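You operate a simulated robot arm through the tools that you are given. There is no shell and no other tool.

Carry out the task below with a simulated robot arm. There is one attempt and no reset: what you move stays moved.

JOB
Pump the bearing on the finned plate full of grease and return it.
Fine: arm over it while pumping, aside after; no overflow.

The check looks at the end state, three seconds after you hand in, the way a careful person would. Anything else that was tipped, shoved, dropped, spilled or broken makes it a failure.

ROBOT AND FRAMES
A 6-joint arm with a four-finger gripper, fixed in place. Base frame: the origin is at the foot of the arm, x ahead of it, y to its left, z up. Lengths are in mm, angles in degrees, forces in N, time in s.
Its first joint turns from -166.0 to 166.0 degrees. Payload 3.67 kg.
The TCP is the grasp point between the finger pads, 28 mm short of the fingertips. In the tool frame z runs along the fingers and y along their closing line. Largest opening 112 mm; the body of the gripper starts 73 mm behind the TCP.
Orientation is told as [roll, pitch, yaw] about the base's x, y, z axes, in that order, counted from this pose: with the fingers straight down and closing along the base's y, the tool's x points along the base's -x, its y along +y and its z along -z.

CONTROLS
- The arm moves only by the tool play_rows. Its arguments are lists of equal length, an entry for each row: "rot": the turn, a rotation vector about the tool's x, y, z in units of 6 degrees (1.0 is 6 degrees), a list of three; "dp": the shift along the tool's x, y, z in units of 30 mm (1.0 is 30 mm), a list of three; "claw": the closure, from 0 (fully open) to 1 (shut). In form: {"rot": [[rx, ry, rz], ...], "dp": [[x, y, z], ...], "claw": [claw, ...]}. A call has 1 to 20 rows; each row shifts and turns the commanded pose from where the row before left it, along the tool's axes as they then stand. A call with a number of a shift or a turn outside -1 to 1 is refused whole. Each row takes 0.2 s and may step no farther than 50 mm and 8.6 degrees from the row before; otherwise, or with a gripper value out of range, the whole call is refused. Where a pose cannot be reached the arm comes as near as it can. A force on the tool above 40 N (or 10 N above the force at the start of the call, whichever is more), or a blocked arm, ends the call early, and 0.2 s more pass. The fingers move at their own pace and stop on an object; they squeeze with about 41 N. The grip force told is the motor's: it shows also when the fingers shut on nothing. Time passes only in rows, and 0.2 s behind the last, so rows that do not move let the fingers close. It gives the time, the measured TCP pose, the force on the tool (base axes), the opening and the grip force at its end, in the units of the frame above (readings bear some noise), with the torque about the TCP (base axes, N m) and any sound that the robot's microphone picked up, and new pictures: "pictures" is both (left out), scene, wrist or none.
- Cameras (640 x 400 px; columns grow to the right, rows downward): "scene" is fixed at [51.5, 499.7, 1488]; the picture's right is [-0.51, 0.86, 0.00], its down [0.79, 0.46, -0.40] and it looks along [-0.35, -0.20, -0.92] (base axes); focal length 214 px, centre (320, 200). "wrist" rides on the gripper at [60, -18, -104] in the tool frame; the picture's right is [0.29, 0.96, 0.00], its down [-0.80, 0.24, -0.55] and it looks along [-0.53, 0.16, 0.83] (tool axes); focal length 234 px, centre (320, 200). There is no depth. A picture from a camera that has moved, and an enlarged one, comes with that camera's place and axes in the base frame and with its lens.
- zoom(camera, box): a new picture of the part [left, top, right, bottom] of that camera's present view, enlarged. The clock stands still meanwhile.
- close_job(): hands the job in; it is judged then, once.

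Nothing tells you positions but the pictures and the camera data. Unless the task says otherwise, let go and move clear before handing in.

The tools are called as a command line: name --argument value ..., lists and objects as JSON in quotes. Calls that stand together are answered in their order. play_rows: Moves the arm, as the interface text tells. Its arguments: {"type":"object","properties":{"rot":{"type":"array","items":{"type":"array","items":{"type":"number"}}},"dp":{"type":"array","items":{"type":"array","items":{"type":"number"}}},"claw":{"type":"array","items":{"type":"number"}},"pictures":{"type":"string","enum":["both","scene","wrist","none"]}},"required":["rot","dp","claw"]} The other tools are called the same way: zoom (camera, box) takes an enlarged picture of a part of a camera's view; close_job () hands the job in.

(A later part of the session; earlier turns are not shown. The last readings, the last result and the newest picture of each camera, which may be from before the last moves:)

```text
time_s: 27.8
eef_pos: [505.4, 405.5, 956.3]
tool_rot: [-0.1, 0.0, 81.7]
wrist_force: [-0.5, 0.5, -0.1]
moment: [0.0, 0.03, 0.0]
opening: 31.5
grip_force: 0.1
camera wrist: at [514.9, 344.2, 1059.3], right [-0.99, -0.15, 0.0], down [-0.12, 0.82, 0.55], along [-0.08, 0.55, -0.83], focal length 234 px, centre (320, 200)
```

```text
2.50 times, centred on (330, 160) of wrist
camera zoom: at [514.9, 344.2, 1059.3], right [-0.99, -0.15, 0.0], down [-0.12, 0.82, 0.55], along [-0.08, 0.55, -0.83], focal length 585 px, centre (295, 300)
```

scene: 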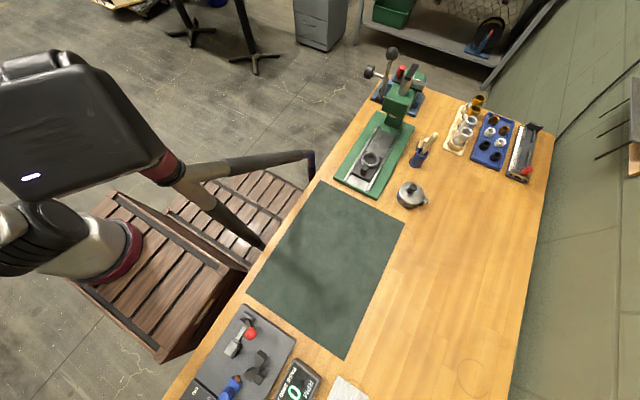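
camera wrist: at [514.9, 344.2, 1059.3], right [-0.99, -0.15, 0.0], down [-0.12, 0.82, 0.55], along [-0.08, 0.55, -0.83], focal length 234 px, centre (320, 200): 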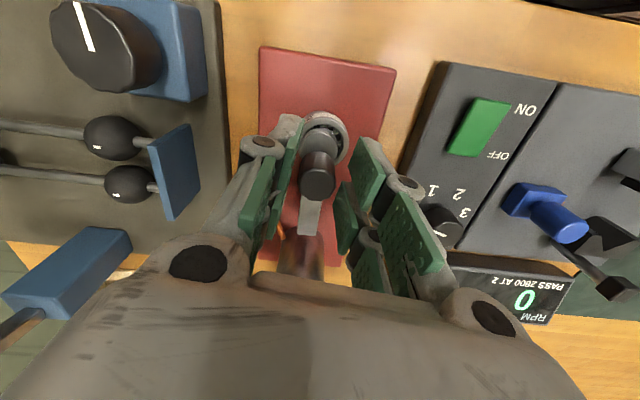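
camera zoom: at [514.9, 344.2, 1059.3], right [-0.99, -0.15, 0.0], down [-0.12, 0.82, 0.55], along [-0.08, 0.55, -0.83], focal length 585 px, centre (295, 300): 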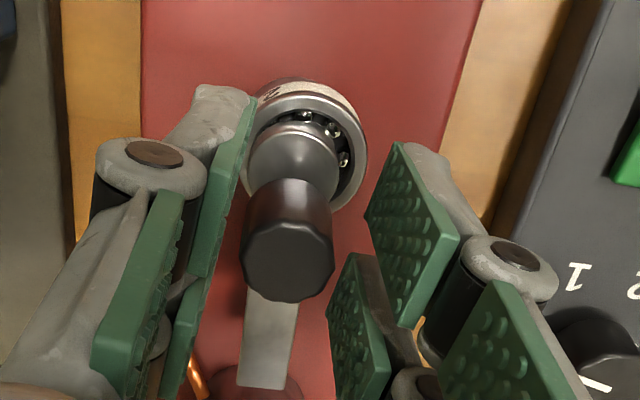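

The knob arm is now over the bearing. I'll lift clear and check how well it lines up.

play_rows --rot '[[0, 0, 0], [0, 0, 0], [0, 0, 0], [0, 0, 0], [0, 0, 0]]' --dp '[[0, 0, 0], [0, 0, -1], [0, 0, -1], [0, 0, -1], [0, 0, 0]]' --claw '[0.6, 0.5, 0.5, 0.5, 0.5]' --pictures "wrist"

zoom --camera "wrist" --box '[220, 60, 420, 200]'

zoom --camera "wrist" --box '[280, 90, 360, 140]'

```text
time_s: 29.0
eef_pos: [504.9, 405.3, 1046.0]
tool_rot: [0.0, -0.1, 81.5]
wrist_force: [0.2, -0.6, 0.1]
moment: [0.02, -0.01, 0.01]
opening: 56.1
grip_force: 0.2
camera wrist: at [513.9, 344.4, 1149.8], right [-0.99, -0.15, 0.0], down [-0.12, 0.82, 0.55], along [-0.08, 0.55, -0.83], focal length 234 px, centre (320, 200)
```

wrist: 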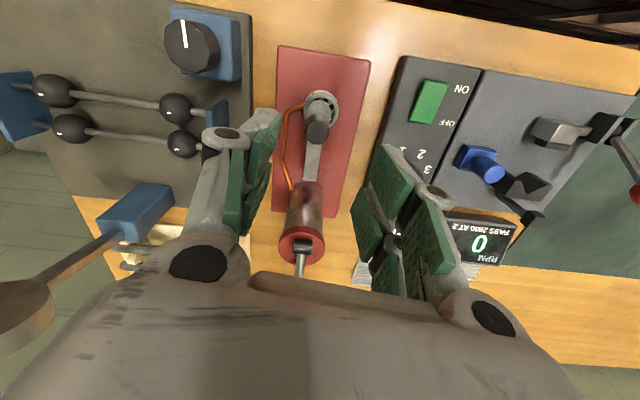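

```text
2.86 times, centred on (320, 130) of wrist
camera zoom: at [513.9, 344.4, 1149.8], right [-0.99, -0.15, 0.0], down [-0.12, 0.82, 0.55], along [-0.08, 0.55, -0.83], focal length 669 px, centre (320, 400)
```

zoom: 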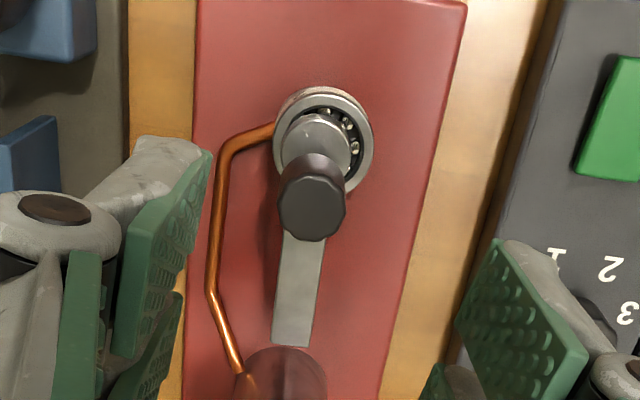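

```text
8.00 times, centred on (320, 115) of wrist
camera zoom: at [513.9, 344.4, 1149.8], right [-0.99, -0.15, 0.0], down [-0.12, 0.82, 0.55], along [-0.08, 0.55, -0.83], focal length 1873 px, centre (320, 880)
```

zoom: 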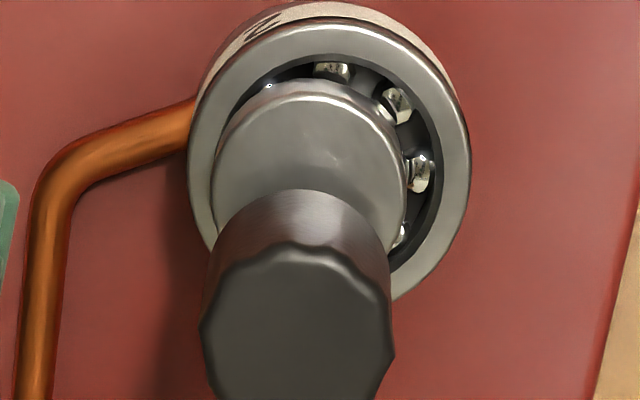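

The disc sits about 2.5 mm past the bearing centre. I'll go back down and gently close on the knob, which should centre it over the bearing, then check again.

play_rows --rot '[[0, 0, 0], [0, 0, 0], [0, 0, 0], [0, 0, 0], [0, 0, 0], [0, 0, 0], [0, 0, 0]]' --dp '[[-0.08, 0, 1], [0, 0, 1], [0, 0, 1], [0, 0, 0], [0, 0, 0], [0, 0, 0], [0, 0, 0]]' --claw '[0.6, 0.6, 0.6, 0.7, 0.76, 0.79, 0.82]' --pictures "wrist"

zoom --camera "wrist" --box '[220, 80, 420, 240]'

```text
time_s: 30.6
eef_pos: [504.9, 407.0, 957.1]
tool_rot: [0.0, 0.0, 81.6]
wrist_force: [0.7, 0.8, 0.2]
moment: [0.0, -0.02, 0.02]
opening: 20.5
grip_force: 0.8
camera wrist: at [514.3, 346.2, 1059.9], right [-0.99, -0.15, 0.0], down [-0.12, 0.82, 0.55], along [-0.08, 0.55, -0.83], focal length 234 px, centre (320, 200)
```

wrist: 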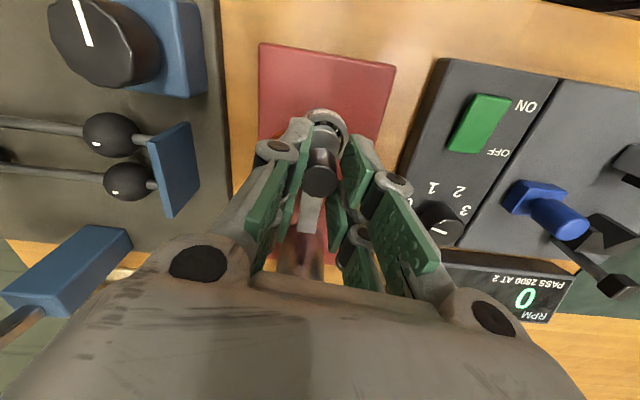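

```text
2.50 times, centred on (320, 160) of wrist
camera zoom: at [514.3, 346.2, 1059.9], right [-0.99, -0.15, 0.0], down [-0.12, 0.82, 0.55], along [-0.08, 0.55, -0.83], focal length 585 px, centre (320, 300)
```

zoom: 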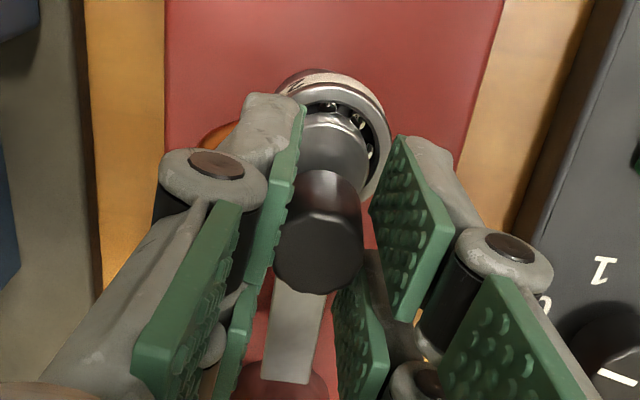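

The knob is now centred between the fingers. I'll open, lift, and recheck the alignment.

play_rows --rot '[[0, 0, 0], [0, 0, 0], [0, 0, 0], [0, 0, 0], [0, 0, 0], [0, 0, 0]]' --dp '[[0, 0, 0], [0, 0, 0], [0, 0, -1], [0, 0, -1], [0, 0, -1], [0, 0, 0]]' --claw '[0.6, 0.6, 0.5, 0.5, 0.5, 0.5]' --pictures "wrist"

zoom --camera "wrist" --box '[280, 85, 360, 135]'

```text
time_s: 32.0
eef_pos: [505.7, 406.8, 1045.8]
tool_rot: [0.1, 0.0, 81.7]
wrist_force: [-1.5, -0.4, -0.3]
moment: [0.0, 0.01, 0.0]
opening: 56.0
grip_force: 0.1
camera wrist: at [514.7, 345.5, 1149.6], right [-0.99, -0.15, 0.0], down [-0.12, 0.82, 0.55], along [-0.08, 0.55, -0.83], focal length 234 px, centre (320, 200)
```

wrist: 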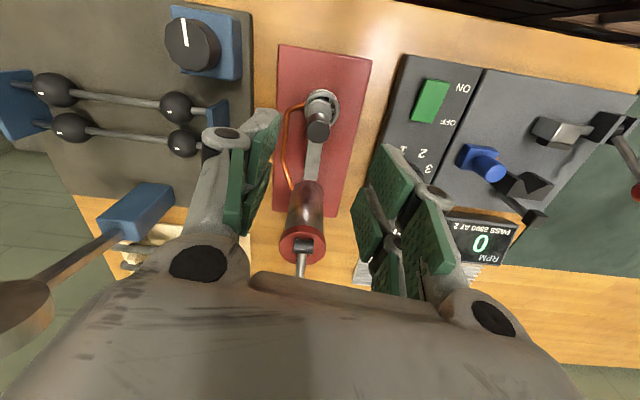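

```text
8.00 times, centred on (320, 110) of wrist
camera zoom: at [514.7, 345.5, 1149.6], right [-0.99, -0.15, 0.0], down [-0.12, 0.82, 0.55], along [-0.08, 0.55, -0.83], focal length 1873 px, centre (320, 920)
```

zoom: 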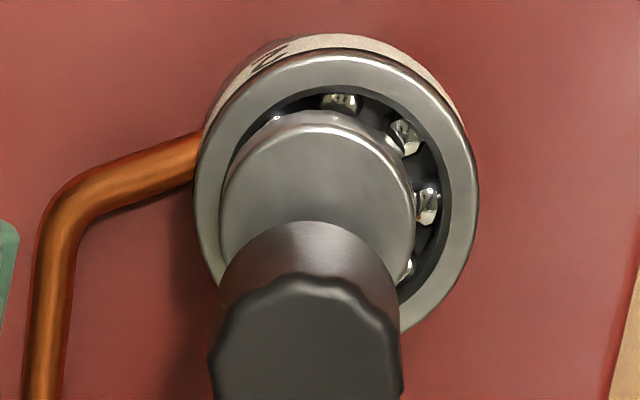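

The disc is over the bearing within about 2 mm, which is good. The lever pivots at hub (505, 505, 994) with its ball at (506, 608, 1017), so it pumps vertically. I'll lift, turn back to yaw 0 and move above the ball.

play_rows --rot '[[0, 0, 0], [0, 0, 0], [0, 0, 1], [0, 0, 1], [0, 0, 1], [0, 0, 1], [0, 0, 1], [0, 0, 1], [0, 0, 1], [0, 0, 1], [0, 0, 1], [0, 0, 1], [0, 0, 1], [0, 0, 1], [0, 0, 1], [0, 0, 0.6]]' --dp '[[0, 0, -1], [0, 0, -1], [0, 0, 0], [0, 0, 0], [0, 0, 0], [0, 0, 0], [0, 0, 0], [0, 0, 0], [0, 0, 0], [0, 0, 0], [0, 0, 0], [0, 0, 0], [0, 0, 0], [0, 0, 0], [0, 0, 0], [0, 0, 0]]' --claw '[0.5, 0.5, 0.6, 0.7, 0.8, 0.9, 1, 1, 1, 1, 1, 1, 1, 1, 1, 1]' --pictures "none"

play_rows --rot '[[0, 0, 0], [0, 0, 0], [0, 0, 0], [0, 0, 0], [0, 0, 0], [0, 0, 0], [0, 0, 0], [0, 0, 0]]' --dp '[[0, 0.957, 0], [0, 0.957, 0], [0, 0.957, 0], [0, 0.957, 0], [0, 0.957, 0], [0, 0.957, 0], [0, 0.957, 0], [0, 0, 0]]' --claw '[1, 1, 1, 1, 1, 1, 1, 1]'

```text
time_s: 35.4
eef_pos: [505.8, 407.9, 1106.8]
tool_rot: [0.0, 0.0, 0.0]
wrist_force: [-0.5, 0.0, 0.4]
moment: [0.0, 0.0, -0.03]
opening: 0.1
grip_force: 35.3
```

```text
time_s: 37.2
eef_pos: [505.5, 608.6, 1105.9]
tool_rot: [0.0, 0.0, 0.0]
wrist_force: [1.2, -0.6, 0.5]
moment: [-0.02, -0.01, 0.02]
opening: 0.1
grip_force: 35.9
camera wrist: at [445.9, 591.1, 1209.1], right [-0.29, 0.96, 0.0], down [0.8, 0.24, 0.55], along [0.53, 0.16, -0.83], focal length 234 px, centre (320, 200)
```

scene: 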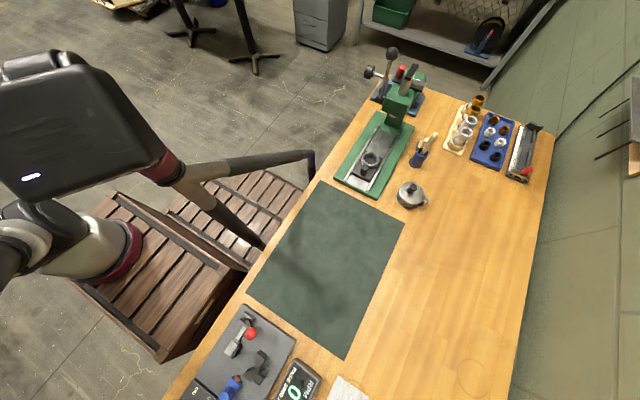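
wrist: 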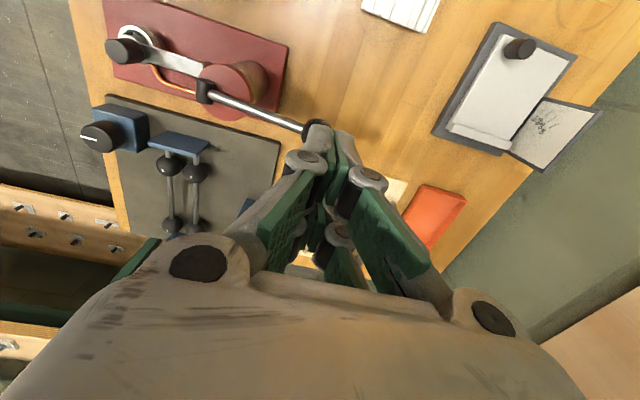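

I can see the bearing, the arm and the lever together from here. I'll zoom in for a baseline before pumping.

zoom --camera "wrist" --box '[90, 10, 190, 75]'

zoom --camera "wrist" --box '[180, 60, 380, 190]'

```text
6.15 times, centred on (140, 42) of wrist
camera zoom: at [445.9, 591.1, 1209.1], right [-0.29, 0.96, 0.0], down [0.8, 0.24, 0.55], along [0.53, 0.16, -0.83], focal length 1441 px, centre (1428, 1169)
```

zoom: 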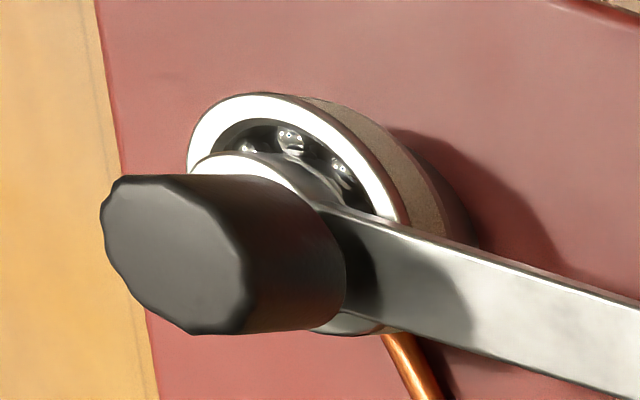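

```text
3.08 times, centred on (280, 125) of wrist
camera zoom: at [445.9, 591.1, 1209.1], right [-0.29, 0.96, 0.0], down [0.8, 0.24, 0.55], along [0.53, 0.16, -0.83], focal length 720 px, centre (443, 431)
```

zoom: 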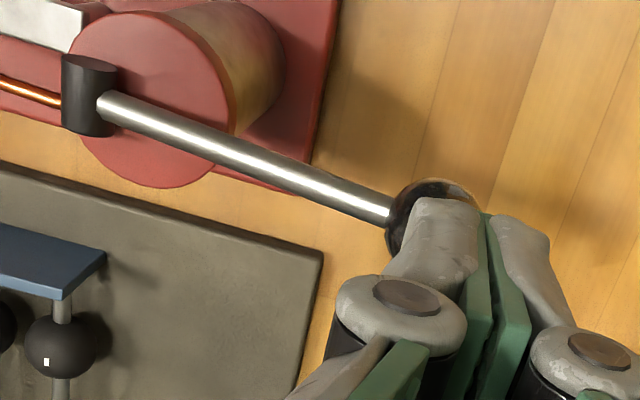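

The baseline is clear, and the ball is right below the closed fingertips. I'll come down onto it and push gently to feel the lever.

play_rows --rot '[[0, 0, 0], [0, 0, 0], [0, 0, 0], [0, 0, 0], [0, 0, 0]]' --dp '[[0, 0, 0.8], [0, 0, 0.8], [0, 0, 0.25], [0, 0, 0.2], [0, 0, 0]]' --claw '[1, 1, 1, 1, 1]' --pictures "wrist"

zoom --camera "wrist" --box '[180, 60, 380, 190]'

```text
time_s: 38.4
eef_pos: [506.6, 609.2, 1044.9]
tool_rot: [0.0, -0.1, 0.0]
wrist_force: [0.6, 0.8, 2.5]
moment: [0.05, -0.04, -0.01]
opening: 5.9
grip_force: 35.2
camera wrist: at [446.0, 591.0, 1147.8], right [-0.29, 0.96, 0.0], down [0.8, 0.24, 0.55], along [0.53, 0.16, -0.83], focal length 234 px, centre (320, 200)
```

wrist: 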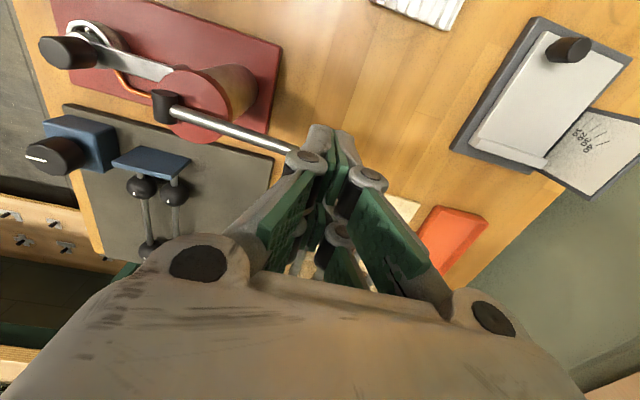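

```text
3.08 times, centred on (280, 125) of wrist
camera zoom: at [446.0, 591.0, 1147.8], right [-0.29, 0.96, 0.0], down [0.8, 0.24, 0.55], along [0.53, 0.16, -0.83], focal length 720 px, centre (443, 431)
```

zoom: 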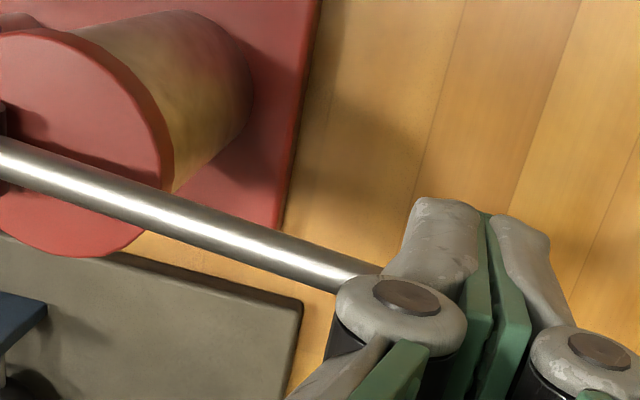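

The lever moves with little force. I'll raise the fingers slightly to see whether the lever springs back.

play_rows --rot '[[0, 0, 0], [0, 0, 0], [0, 0, 0], [0, 0, 0]]' --dp '[[0, 0, -0.8], [0, 0, -0.8], [0, 0, -0.45], [0, 0, 0]]' --claw '[1, 1, 1, 1]' --pictures "wrist"

zoom --camera "wrist" --box '[180, 60, 380, 190]'

zoom --camera "wrist" --box '[90, 10, 190, 75]'

```text
time_s: 39.4
eef_pos: [506.4, 608.4, 1106.5]
tool_rot: [0.0, 0.1, 0.1]
wrist_force: [0.7, -1.2, 0.2]
moment: [0.01, 0.01, -0.02]
opening: 0.0
grip_force: 35.8
camera wrist: at [446.3, 591.1, 1209.8], right [-0.29, 0.96, 0.0], down [0.8, 0.24, 0.55], along [0.53, 0.16, -0.83], focal length 234 px, centre (320, 200)
```

wrist: 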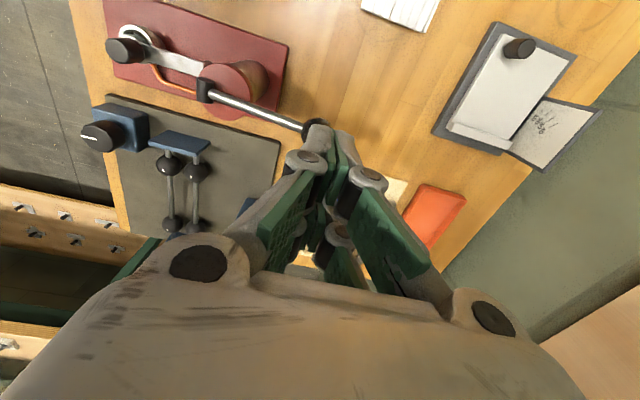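

```text
3.08 times, centred on (280, 125) of wrist
camera zoom: at [446.3, 591.1, 1209.8], right [-0.29, 0.96, 0.0], down [0.8, 0.24, 0.55], along [0.53, 0.16, -0.83], focal length 720 px, centre (443, 431)
```

zoom: 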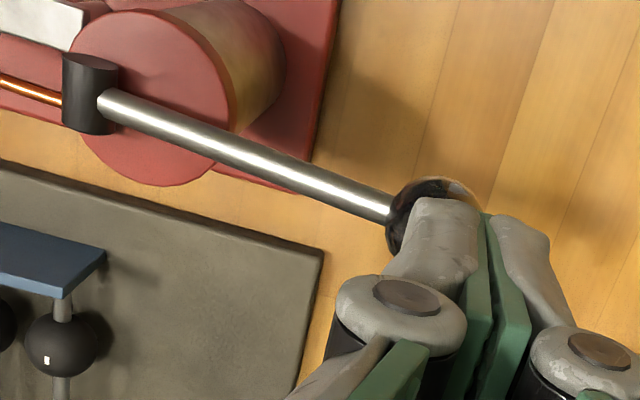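

```text
6.15 times, centred on (140, 42) of wrist
camera zoom: at [446.3, 591.1, 1209.8], right [-0.29, 0.96, 0.0], down [0.8, 0.24, 0.55], along [0.53, 0.16, -0.83], focal length 1441 px, centre (1428, 1169)
```

zoom: 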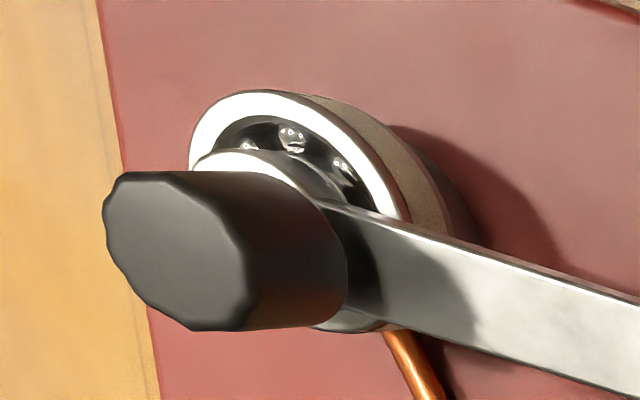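

The lever springs back by itself. I'll shift slightly so one finger's flat tip bears on the ball, then push down through a stroke in stages while watching force and sound.

play_rows --rot '[[0, 0, 0], [0, 0, 0], [0, 0, 0], [0, 0, 0], [0, 0, 0], [0, 0, 0], [0, 0, 0]]' --dp '[[0, 0.15, 0.8], [0, 0, 0.8], [0, 0, 0.25], [0, 0, 0.25], [0, 0, 0.25], [0, 0, 0.25], [0, 0, 0]]' --claw '[1, 1, 1, 1, 1, 1, 1]' --pictures "none"

play_rows --rot '[[0, 0, 0], [0, 0, 0], [0, 0, 0]]' --dp '[[0, 0, 0.25], [0, 0, 0.25], [0, 0, 0]]' --claw '[1, 1, 1]' --pictures "wrist"

zoom --camera "wrist" --box '[0, 0, 320, 200]'

```text
time_s: 41.0
eef_pos: [505.6, 612.8, 1028.4]
tool_rot: [0.0, 0.0, -0.1]
wrist_force: [2.0, 1.5, 2.7]
moment: [0.04, -0.07, 0.03]
opening: 0.0
grip_force: 35.7
```

```text
time_s: 41.8
eef_pos: [505.8, 612.7, 1013.7]
tool_rot: [-0.1, 0.0, 0.1]
wrist_force: [1.3, 0.5, 4.1]
moment: [-0.03, -0.04, 0.0]
opening: 0.0
grip_force: 35.7
camera wrist: at [446.0, 595.2, 1116.6], right [-0.29, 0.96, 0.0], down [0.8, 0.24, 0.55], along [0.53, 0.16, -0.83], focal length 234 px, centre (320, 200)
```

wrist: 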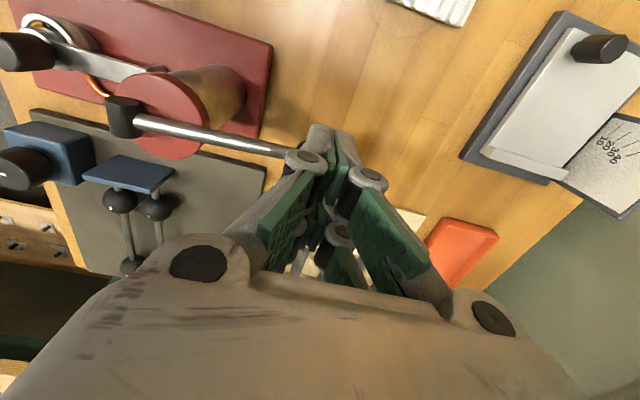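

```text
2.00 times, centred on (160, 100) of wrist
camera zoom: at [446.0, 595.2, 1116.6], right [-0.29, 0.96, 0.0], down [0.8, 0.24, 0.55], along [0.53, 0.16, -0.83], focal length 468 px, centre (640, 400)
```

zoom: 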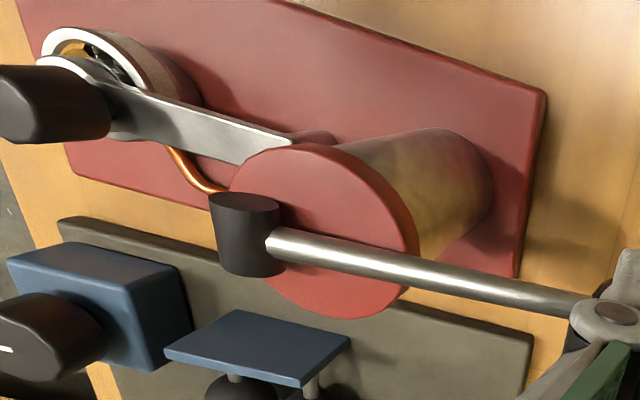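

The lever is about level now, and an amber colour has appeared in the bearing. I'll zoom in on it.

zoom --camera "wrist" --box '[0, 0, 80, 50]'

```text
8.00 times, centred on (40, 25) of wrist
camera zoom: at [446.0, 595.2, 1116.6], right [-0.29, 0.96, 0.0], down [0.8, 0.24, 0.55], along [0.53, 0.16, -0.83], focal length 1873 px, centre (2560, 1600)
```

zoom: 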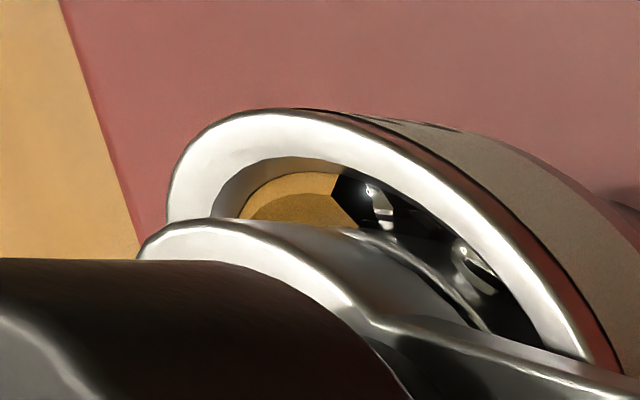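

One stroke put grease in a sector of the ring, so the ring fills around with each stroke. I'll release the lever and inspect.

play_rows --rot '[[0, 0, 0], [0, 0, 0], [0, 0, 0], [0, 0, 0], [0, 0, 0]]' --dp '[[0, 0, -0.8], [0, 0, -0.8], [0, 0, -0.8], [0, 0, -0.5], [0, 0, 0]]' --claw '[1, 1, 1, 1, 1]' --pictures "wrist"

zoom --camera "wrist" --box '[95, 15, 185, 70]'

```text
time_s: 43.0
eef_pos: [506.8, 613.2, 1099.4]
tool_rot: [0.0, 0.1, 0.0]
wrist_force: [1.1, -0.6, 0.7]
moment: [-0.01, 0.01, 0.0]
opening: 0.0
grip_force: 35.2
camera wrist: at [446.4, 596.3, 1203.2], right [-0.29, 0.96, 0.0], down [0.8, 0.24, 0.55], along [0.53, 0.16, -0.83], focal length 234 px, centre (320, 200)
```

wrist: 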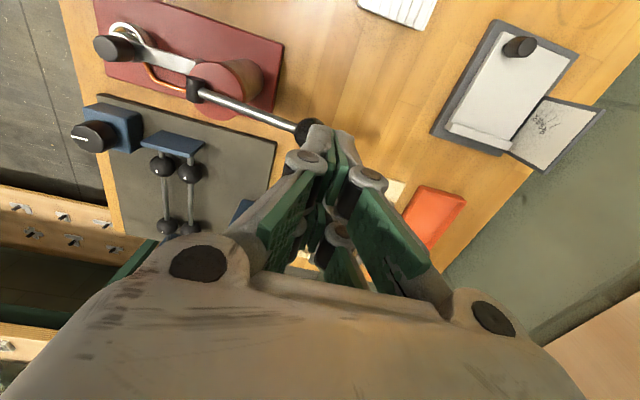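

```text
7.11 times, centred on (140, 42) of wrist
camera zoom: at [446.4, 596.3, 1203.2], right [-0.29, 0.96, 0.0], down [0.8, 0.24, 0.55], along [0.53, 0.16, -0.83], focal length 1665 px, centre (1600, 1320)
```

zoom: 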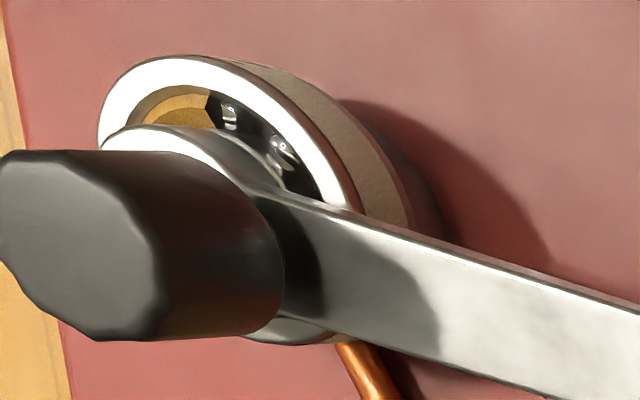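

I'd like a straight-down view of the ring to gauge the fill per stroke, so I'll place the camera directly over the bearing.

play_rows --rot '[[0, 0, 0], [0, 0, 0], [0, 0, 0], [0, 0, 0], [0, 0, 0], [0, 0, 0], [0, 0, 0], [0, 0, 0], [0, 0, 0], [0, 0, 0]]' --dp '[[-0.281, -0.929, 0], [-0.281, -0.929, 0], [-0.281, -0.929, 0], [-0.281, -0.929, 0], [-0.281, -0.929, 0], [-0.281, -0.929, 0], [-0.281, -0.929, 0], [0, 0, 0.7], [0, 0, 0.7], [0, 0, 0]]' --claw '[1, 1, 1, 1, 1, 1, 1, 1, 1, 1]' --pictures "wrist"

zoom --camera "wrist" --box '[280, 20, 360, 70]'

```text
time_s: 45.2
eef_pos: [564.9, 416.6, 1058.1]
tool_rot: [0.0, 0.0, -0.1]
wrist_force: [-0.4, 0.5, 0.7]
moment: [0.0, 0.0, 0.01]
opening: 0.0
grip_force: 35.9
camera wrist: at [505.0, 399.8, 1161.3], right [-0.29, 0.96, 0.0], down [0.8, 0.24, 0.55], along [0.53, 0.16, -0.83], focal length 234 px, centre (320, 200)
```

wrist: 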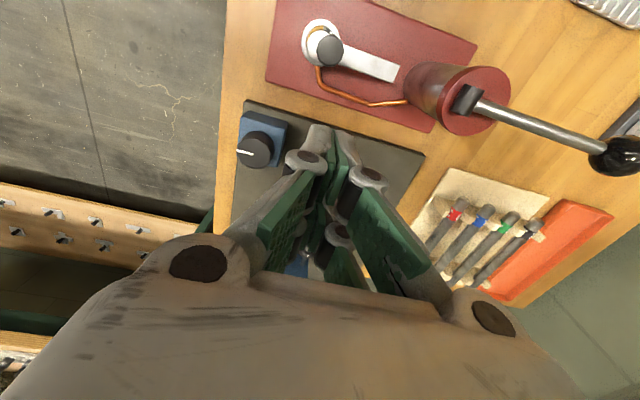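

```text
8.00 times, centred on (320, 45) of wrist
camera zoom: at [505.0, 399.8, 1161.3], right [-0.29, 0.96, 0.0], down [0.8, 0.24, 0.55], along [0.53, 0.16, -0.83], focal length 1873 px, centre (320, 1440)
```

zoom: 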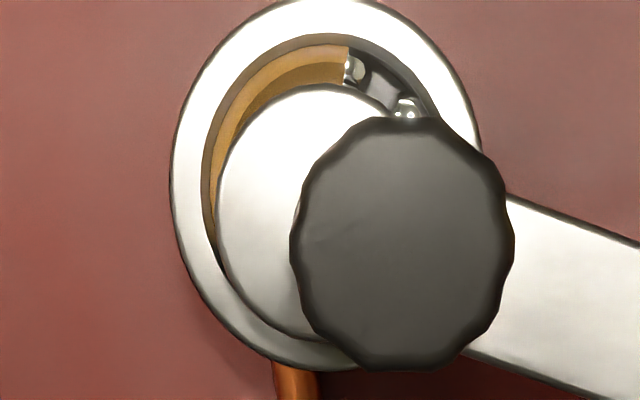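

From straight above, about 120° of the ring is filled. I'll take a closer zoom of the lower-left boundary before the next stroke.

zoom --camera "wrist" --box '[298, 18, 342, 70]'

```text
7.69 times, centred on (320, 44) of wrist
camera zoom: at [505.0, 399.8, 1161.3], right [-0.29, 0.96, 0.0], down [0.8, 0.24, 0.55], along [0.53, 0.16, -0.83], focal length 1801 px, centre (320, 1400)
```

zoom: 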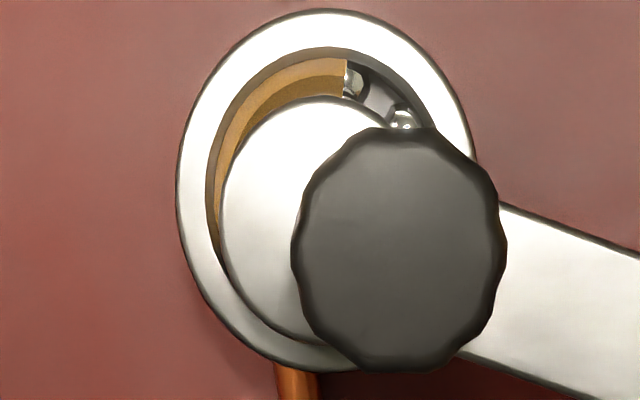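

Next is the second stroke: back above the ball, then push to the same depth as before.

play_rows --rot '[[0, 0, 0], [0, 0, 0], [0, 0, 0], [0, 0, 0], [0, 0, 0], [0, 0, 0], [0, 0, 0], [0, 0, 0], [0, 0, 0], [0, 0, 0], [0, 0, 0], [0, 0, 0], [0, 0, 0], [0, 0, 0], [0, 0, 0], [0, 0, 0], [0, 0, 0]]' --dp '[[0, 0, -0.7], [0, 0, -0.7], [0.281, 0.929, 0], [0.281, 0.929, 0], [0.281, 0.929, 0], [0.281, 0.929, 0], [0.281, 0.929, 0], [0.281, 0.929, 0], [0.281, 0.929, 0], [0, 0, 0.8], [0, 0, 0.6], [0, 0, 0.25], [0, 0, 0.25], [0, 0, 0.25], [0, 0, 0.25], [0, 0, 0.25], [0, 0, 0.25]]' --claw '[1, 1, 1, 1, 1, 1, 1, 1, 1, 1, 1, 1, 1, 1, 1, 1, 1]' --pictures "wrist"

zoom --camera "wrist" --box '[0, 0, 80, 50]'

```text
time_s: 48.8
eef_pos: [504.9, 612.4, 1013.1]
tool_rot: [0.0, 0.0, 0.0]
wrist_force: [-0.5, 0.5, 3.3]
moment: [-0.01, -0.02, 0.01]
opening: 0.0
grip_force: 35.2
camera wrist: at [445.6, 595.9, 1116.8], right [-0.29, 0.96, 0.0], down [0.8, 0.24, 0.55], along [0.53, 0.16, -0.83], focal length 234 px, centre (320, 200)
```

wrist: 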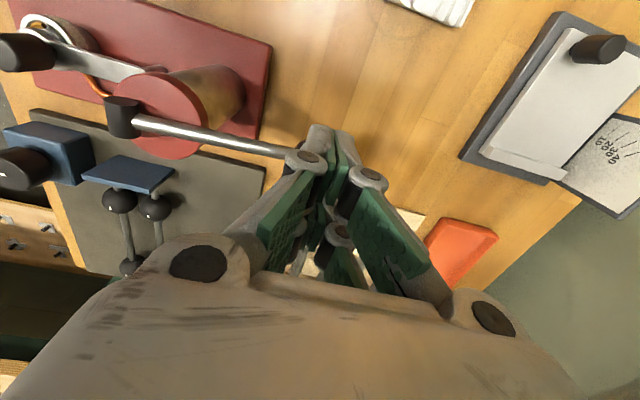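

```text
8.00 times, centred on (40, 25) of wrist
camera zoom: at [445.6, 595.9, 1116.8], right [-0.29, 0.96, 0.0], down [0.8, 0.24, 0.55], along [0.53, 0.16, -0.83], focal length 1873 px, centre (2560, 1600)
```

zoom: 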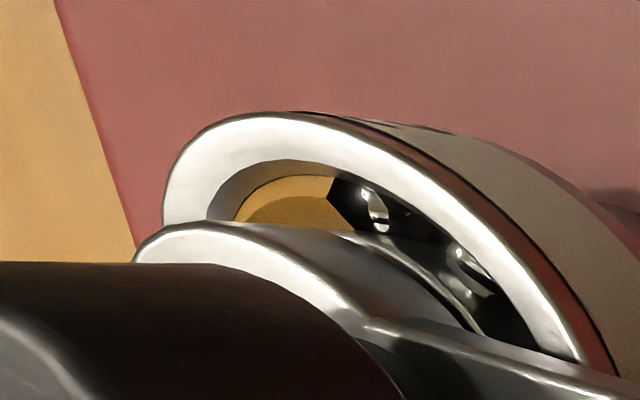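

No visible change on this side yet. I'll hold a moment at the bottom and look again.

play_rows --rot '[[0, 0, 0], [0, 0, 0]]' --dp '[[0, 0, 0], [0, 0, 0]]' --claw '[1, 1]' --pictures "wrist"

zoom --camera "wrist" --box '[0, 0, 80, 50]'

```text
time_s: 49.4
eef_pos: [505.9, 612.5, 1013.2]
tool_rot: [0.1, 0.0, 0.0]
wrist_force: [-0.3, 0.2, 3.1]
moment: [-0.01, -0.03, 0.0]
opening: 0.3
grip_force: 35.5
camera wrist: at [445.7, 595.8, 1116.9], right [-0.29, 0.96, 0.0], down [0.8, 0.24, 0.55], along [0.53, 0.16, -0.83], focal length 234 px, centre (320, 200)
```

wrist: 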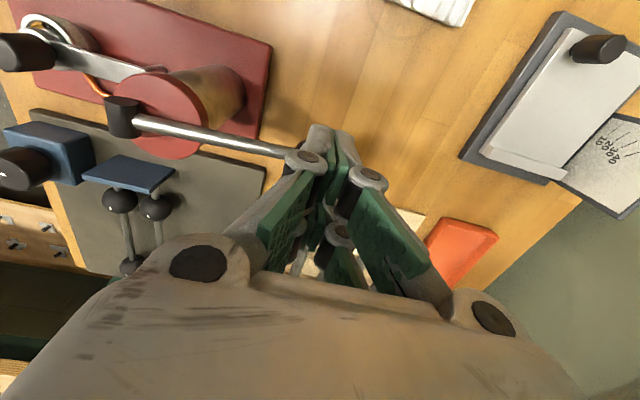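

```text
8.00 times, centred on (40, 25) of wrist
camera zoom: at [445.7, 595.8, 1116.9], right [-0.29, 0.96, 0.0], down [0.8, 0.24, 0.55], along [0.53, 0.16, -0.83], focal length 1873 px, centre (2560, 1600)
```

zoom: 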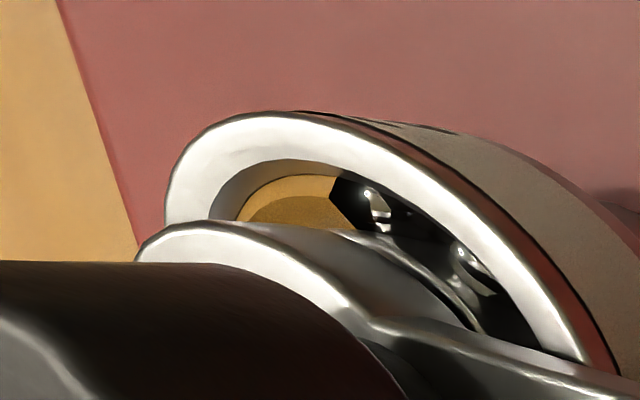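

I'll release and look from straight above again to see where the fill has got to.

play_rows --rot '[[0, 0, 0], [0, 0, 0], [0, 0, 0], [0, 0, 0], [0, 0, 0], [0, 0, 0], [0, 0, 0], [0, 0, 0], [0, 0, 0], [0, 0, 0], [0, 0, 0], [0, 0, 0], [0, 0, 0], [0, 0, 0]]' --dp '[[0, 0, -0.8], [0, 0, -0.8], [0, 0, -0.8], [0, 0, -0.5], [-0.281, -0.929, 0], [-0.281, -0.929, 0], [-0.281, -0.929, 0], [-0.281, -0.929, 0], [-0.281, -0.929, 0], [-0.281, -0.929, 0], [-0.281, -0.929, 0], [0, 0, 0.7], [0, 0, 0.7], [0, 0, 0]]' --claw '[1, 1, 1, 1, 1, 1, 1, 1, 1, 1, 1, 1, 1, 1]' --pictures "wrist"

zoom --camera "wrist" --box '[280, 20, 360, 70]'

```text
time_s: 52.4
eef_pos: [565.6, 417.5, 1058.2]
tool_rot: [0.0, 0.0, 0.0]
wrist_force: [-0.2, 0.2, -0.3]
moment: [-0.02, 0.02, -0.02]
opening: 0.0
grip_force: 35.7
camera wrist: at [505.2, 400.2, 1161.5], right [-0.29, 0.96, 0.0], down [0.8, 0.24, 0.55], along [0.53, 0.16, -0.83], focal length 234 px, centre (320, 200)
```

wrist: 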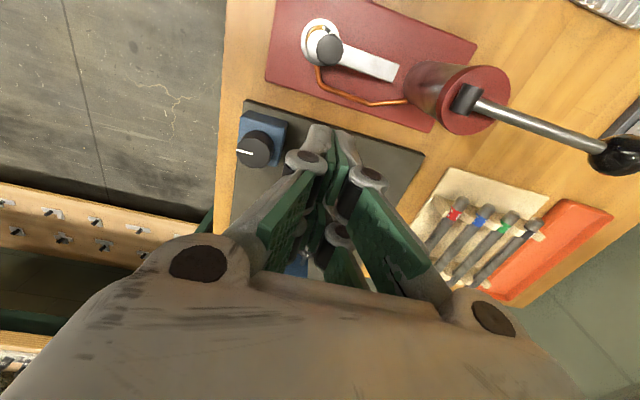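

```text
8.00 times, centred on (320, 45) of wrist
camera zoom: at [505.2, 400.2, 1161.5], right [-0.29, 0.96, 0.0], down [0.8, 0.24, 0.55], along [0.53, 0.16, -0.83], focal length 1873 px, centre (320, 1440)
```

zoom: 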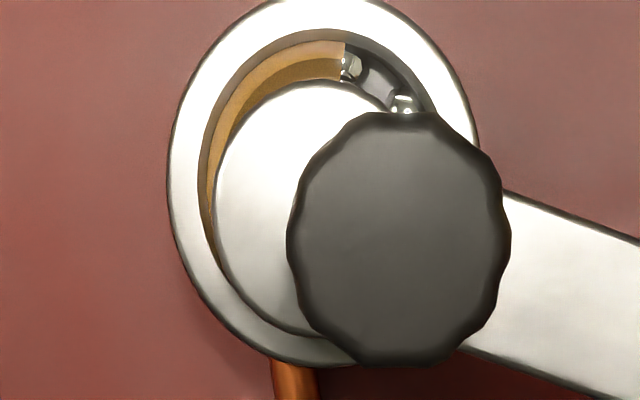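

The visible side looks unchanged, so the growth must be on the +x side hidden by the disc. I'll tilt the tool to look from the +x side.

play_rows --rot '[[0, 1, 0], [0, 1, 0], [0, 1, 0], [0, 1, 0], [0, 1, 0], [0, 1, 0], [0, 0.67, 0], [0, 0, 0], [0, 0, 0], [0, 0, 0], [0, 0, 0], [0, 0, 0]]' --dp '[[0, 0, 0], [0, 0, 0], [0, 0, 0], [0, 0, 0], [0, 0, 0], [0, 0, 0], [0, 0, 0], [-0.82, 0, -0.41], [-0.82, 0, -0.41], [-0.82, 0, -0.41], [-0.82, 0, -0.41], [0, 0, 0]]' --claw '[1, 1, 1, 1, 1, 1, 1, 1, 1, 1, 1, 1]' --pictures "wrist"

```text
time_s: 55.0
eef_pos: [671.1, 417.0, 1032.4]
tool_rot: [-0.1, 40.0, 0.2]
wrist_force: [-0.4, 0.0, 0.3]
moment: [0.01, -0.04, 0.01]
opening: 0.0
grip_force: 35.6
camera wrist: at [692.5, 400.0, 1149.8], right [-0.22, 0.96, 0.19], down [0.97, 0.24, -0.09], along [-0.13, 0.16, -0.98], focal length 234 px, centre (320, 200)
```

wrist: 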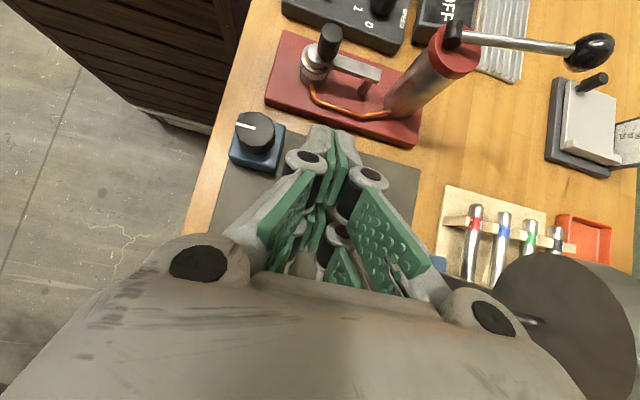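

zoom --camera "wrist" --box '[280, 40, 360, 90]'

zoom --camera "wrist" --box '[260, 0, 440, 120]'

```text
8.00 times, centred on (320, 65) of wrist
camera zoom: at [692.5, 400.0, 1149.8], right [-0.22, 0.96, 0.19], down [0.97, 0.24, -0.09], along [-0.13, 0.16, -0.98], focal length 1873 px, centre (320, 1280)
```

zoom: 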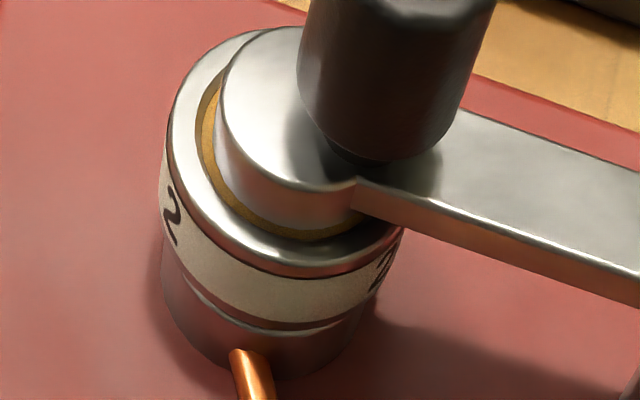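

```text
3.33 times, centred on (350, 60) of wrist
camera zoom: at [692.5, 400.0, 1149.8], right [-0.22, 0.96, 0.19], down [0.97, 0.24, -0.09], along [-0.13, 0.16, -0.98], focal length 781 px, centre (220, 667)
```

zoom: 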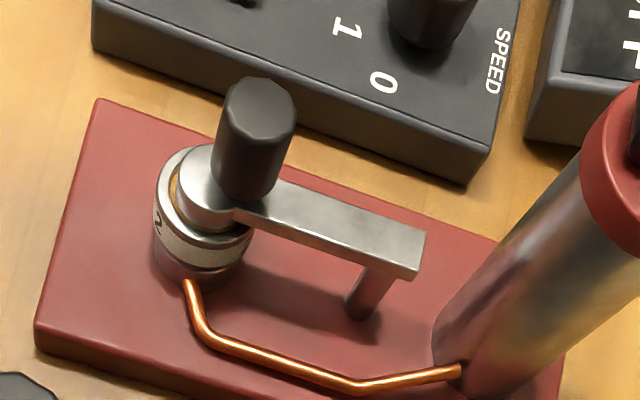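

Very informative: grease now covers the +x side nearly up to the bar. I'll zoom further on where it ends.

zoom --camera "wrist" --box '[308, 58, 340, 78]'

```text
16.00 times, centred on (324, 68) of wrist
camera zoom: at [692.5, 400.0, 1149.8], right [-0.22, 0.96, 0.19], down [0.97, 0.24, -0.09], along [-0.13, 0.16, -0.98], focal length 3747 px, centre (256, 2312)
```

zoom: 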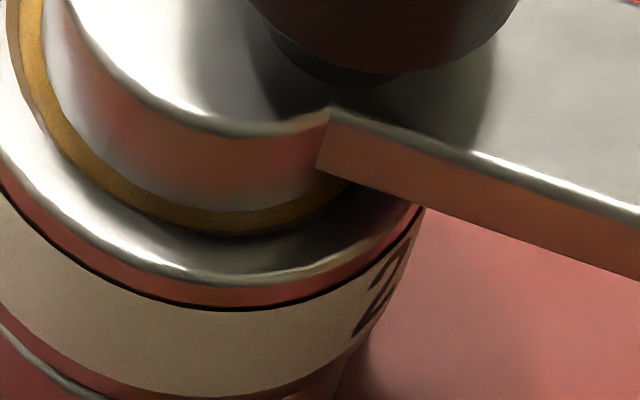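

Two strokes filled about 240° (120° per stroke), so one more full stroke should complete the ring. I'll go back to the lever for the third stroke.

play_rows --rot '[[0, 0, 0], [0, 0, 0], [0, 0, 0], [0, 0, 0], [0, -1, 0], [0, -1, 0], [0, -1, 0], [0, -1, 0], [0, -1, 0], [0, -1, 0], [0, -0.67, 0], [0, 0, 0]]' --dp '[[0.82, 0, 0.41], [0.82, 0, 0.41], [0.82, 0, 0.41], [0.82, 0, 0.41], [0, 0, 0], [0, 0, 0], [0, 0, 0], [0, 0, 0], [0, 0, 0], [0, 0, 0], [0, 0, 0], [0, 0, 0]]' --claw '[1, 1, 1, 1, 1, 1, 1, 1, 1, 1, 1, 1]' --pictures "none"

play_rows --rot '[[0, 0, 0], [0, 0, 0], [0, 0, 0], [0, 0, 0], [0, 0, 0], [0, 0, 0], [0, 0, 0], [0, 0, 0], [0, 0, 0], [0, 0, 0]]' --dp '[[0, 0, -0.7], [0, 0, -0.7], [0.281, 0.929, 0], [0.281, 0.929, 0], [0.281, 0.929, 0], [0.281, 0.929, 0], [0.281, 0.929, 0], [0.281, 0.929, 0], [0.281, 0.929, 0], [0, 0, 0]]' --claw '[1, 1, 1, 1, 1, 1, 1, 1, 1, 1]' --pictures "wrist"

zoom --camera "wrist" --box '[95, 15, 185, 70]'

```text
time_s: 57.6
eef_pos: [564.4, 417.8, 1058.6]
tool_rot: [-0.1, -0.1, -0.1]
wrist_force: [0.5, -0.3, -0.8]
moment: [-0.04, 0.01, 0.02]
opening: 0.0
grip_force: 35.9
```

```text
time_s: 59.8
eef_pos: [506.4, 613.1, 1100.4]
tool_rot: [0.0, -0.1, 0.0]
wrist_force: [-0.1, -0.5, 0.4]
moment: [0.0, 0.0, 0.0]
opening: 0.0
grip_force: 35.6
camera wrist: at [446.2, 595.4, 1203.9], right [-0.29, 0.96, 0.0], down [0.8, 0.24, 0.55], along [0.53, 0.16, -0.83], focal length 234 px, centre (320, 200)
```

wrist: 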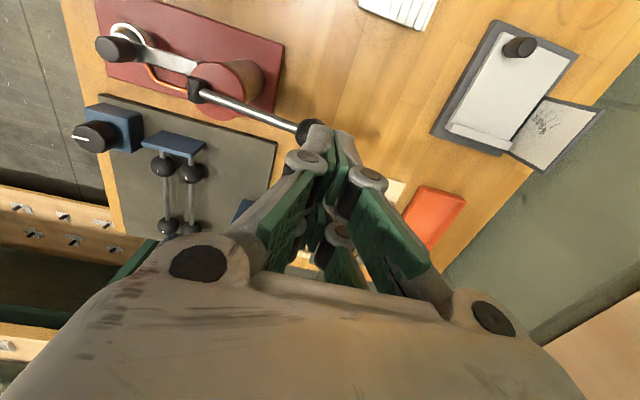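

```text
7.11 times, centred on (140, 42) of wrist
camera zoom: at [446.2, 595.4, 1203.9], right [-0.29, 0.96, 0.0], down [0.8, 0.24, 0.55], along [0.53, 0.16, -0.83], focal length 1665 px, centre (1600, 1320)
```

zoom: 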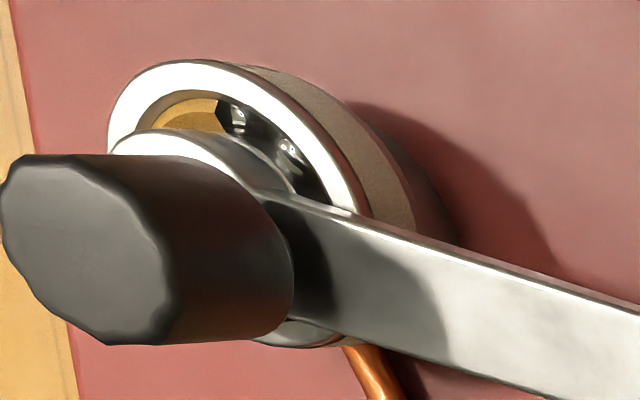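

The gap on this side is still open up to the bar. Now the third stroke.

play_rows --rot '[[0, 0, 0], [0, 0, 0], [0, 0, 0], [0, 0, 0], [0, 0, 0], [0, 0, 0], [0, 0, 0], [0, 0, 0], [0, 0, 0]]' --dp '[[0, 0, 0.8], [0, 0, 0.6], [0, 0, 0.25], [0, 0, 0.25], [0, 0, 0.25], [0, 0, 0.25], [0, 0, 0.25], [0, 0, 0.25], [0, 0, 0]]' --claw '[1, 1, 1, 1, 1, 1, 1, 1, 1]' --pictures "wrist"

zoom --camera "wrist" --box '[0, 0, 80, 50]'

```text
time_s: 61.8
eef_pos: [506.6, 612.9, 1012.9]
tool_rot: [0.0, 0.0, 0.0]
wrist_force: [2.7, -0.2, 3.0]
moment: [-0.02, -0.1, -0.01]
opening: 0.0
grip_force: 35.6
camera wrist: at [445.7, 595.5, 1116.1], right [-0.29, 0.96, 0.0], down [0.8, 0.24, 0.55], along [0.53, 0.16, -0.83], focal length 234 px, centre (320, 200)
```

wrist: 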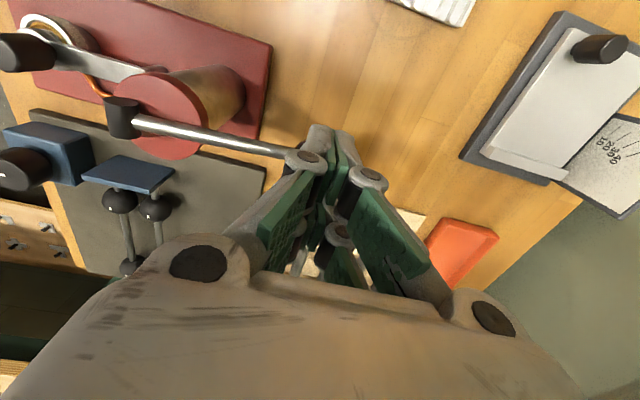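

```text
8.00 times, centred on (40, 25) of wrist
camera zoom: at [445.7, 595.5, 1116.1], right [-0.29, 0.96, 0.0], down [0.8, 0.24, 0.55], along [0.53, 0.16, -0.83], focal length 1873 px, centre (2560, 1600)
```

zoom: 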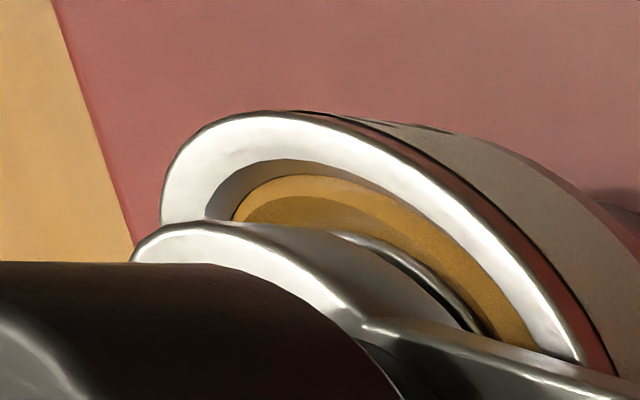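

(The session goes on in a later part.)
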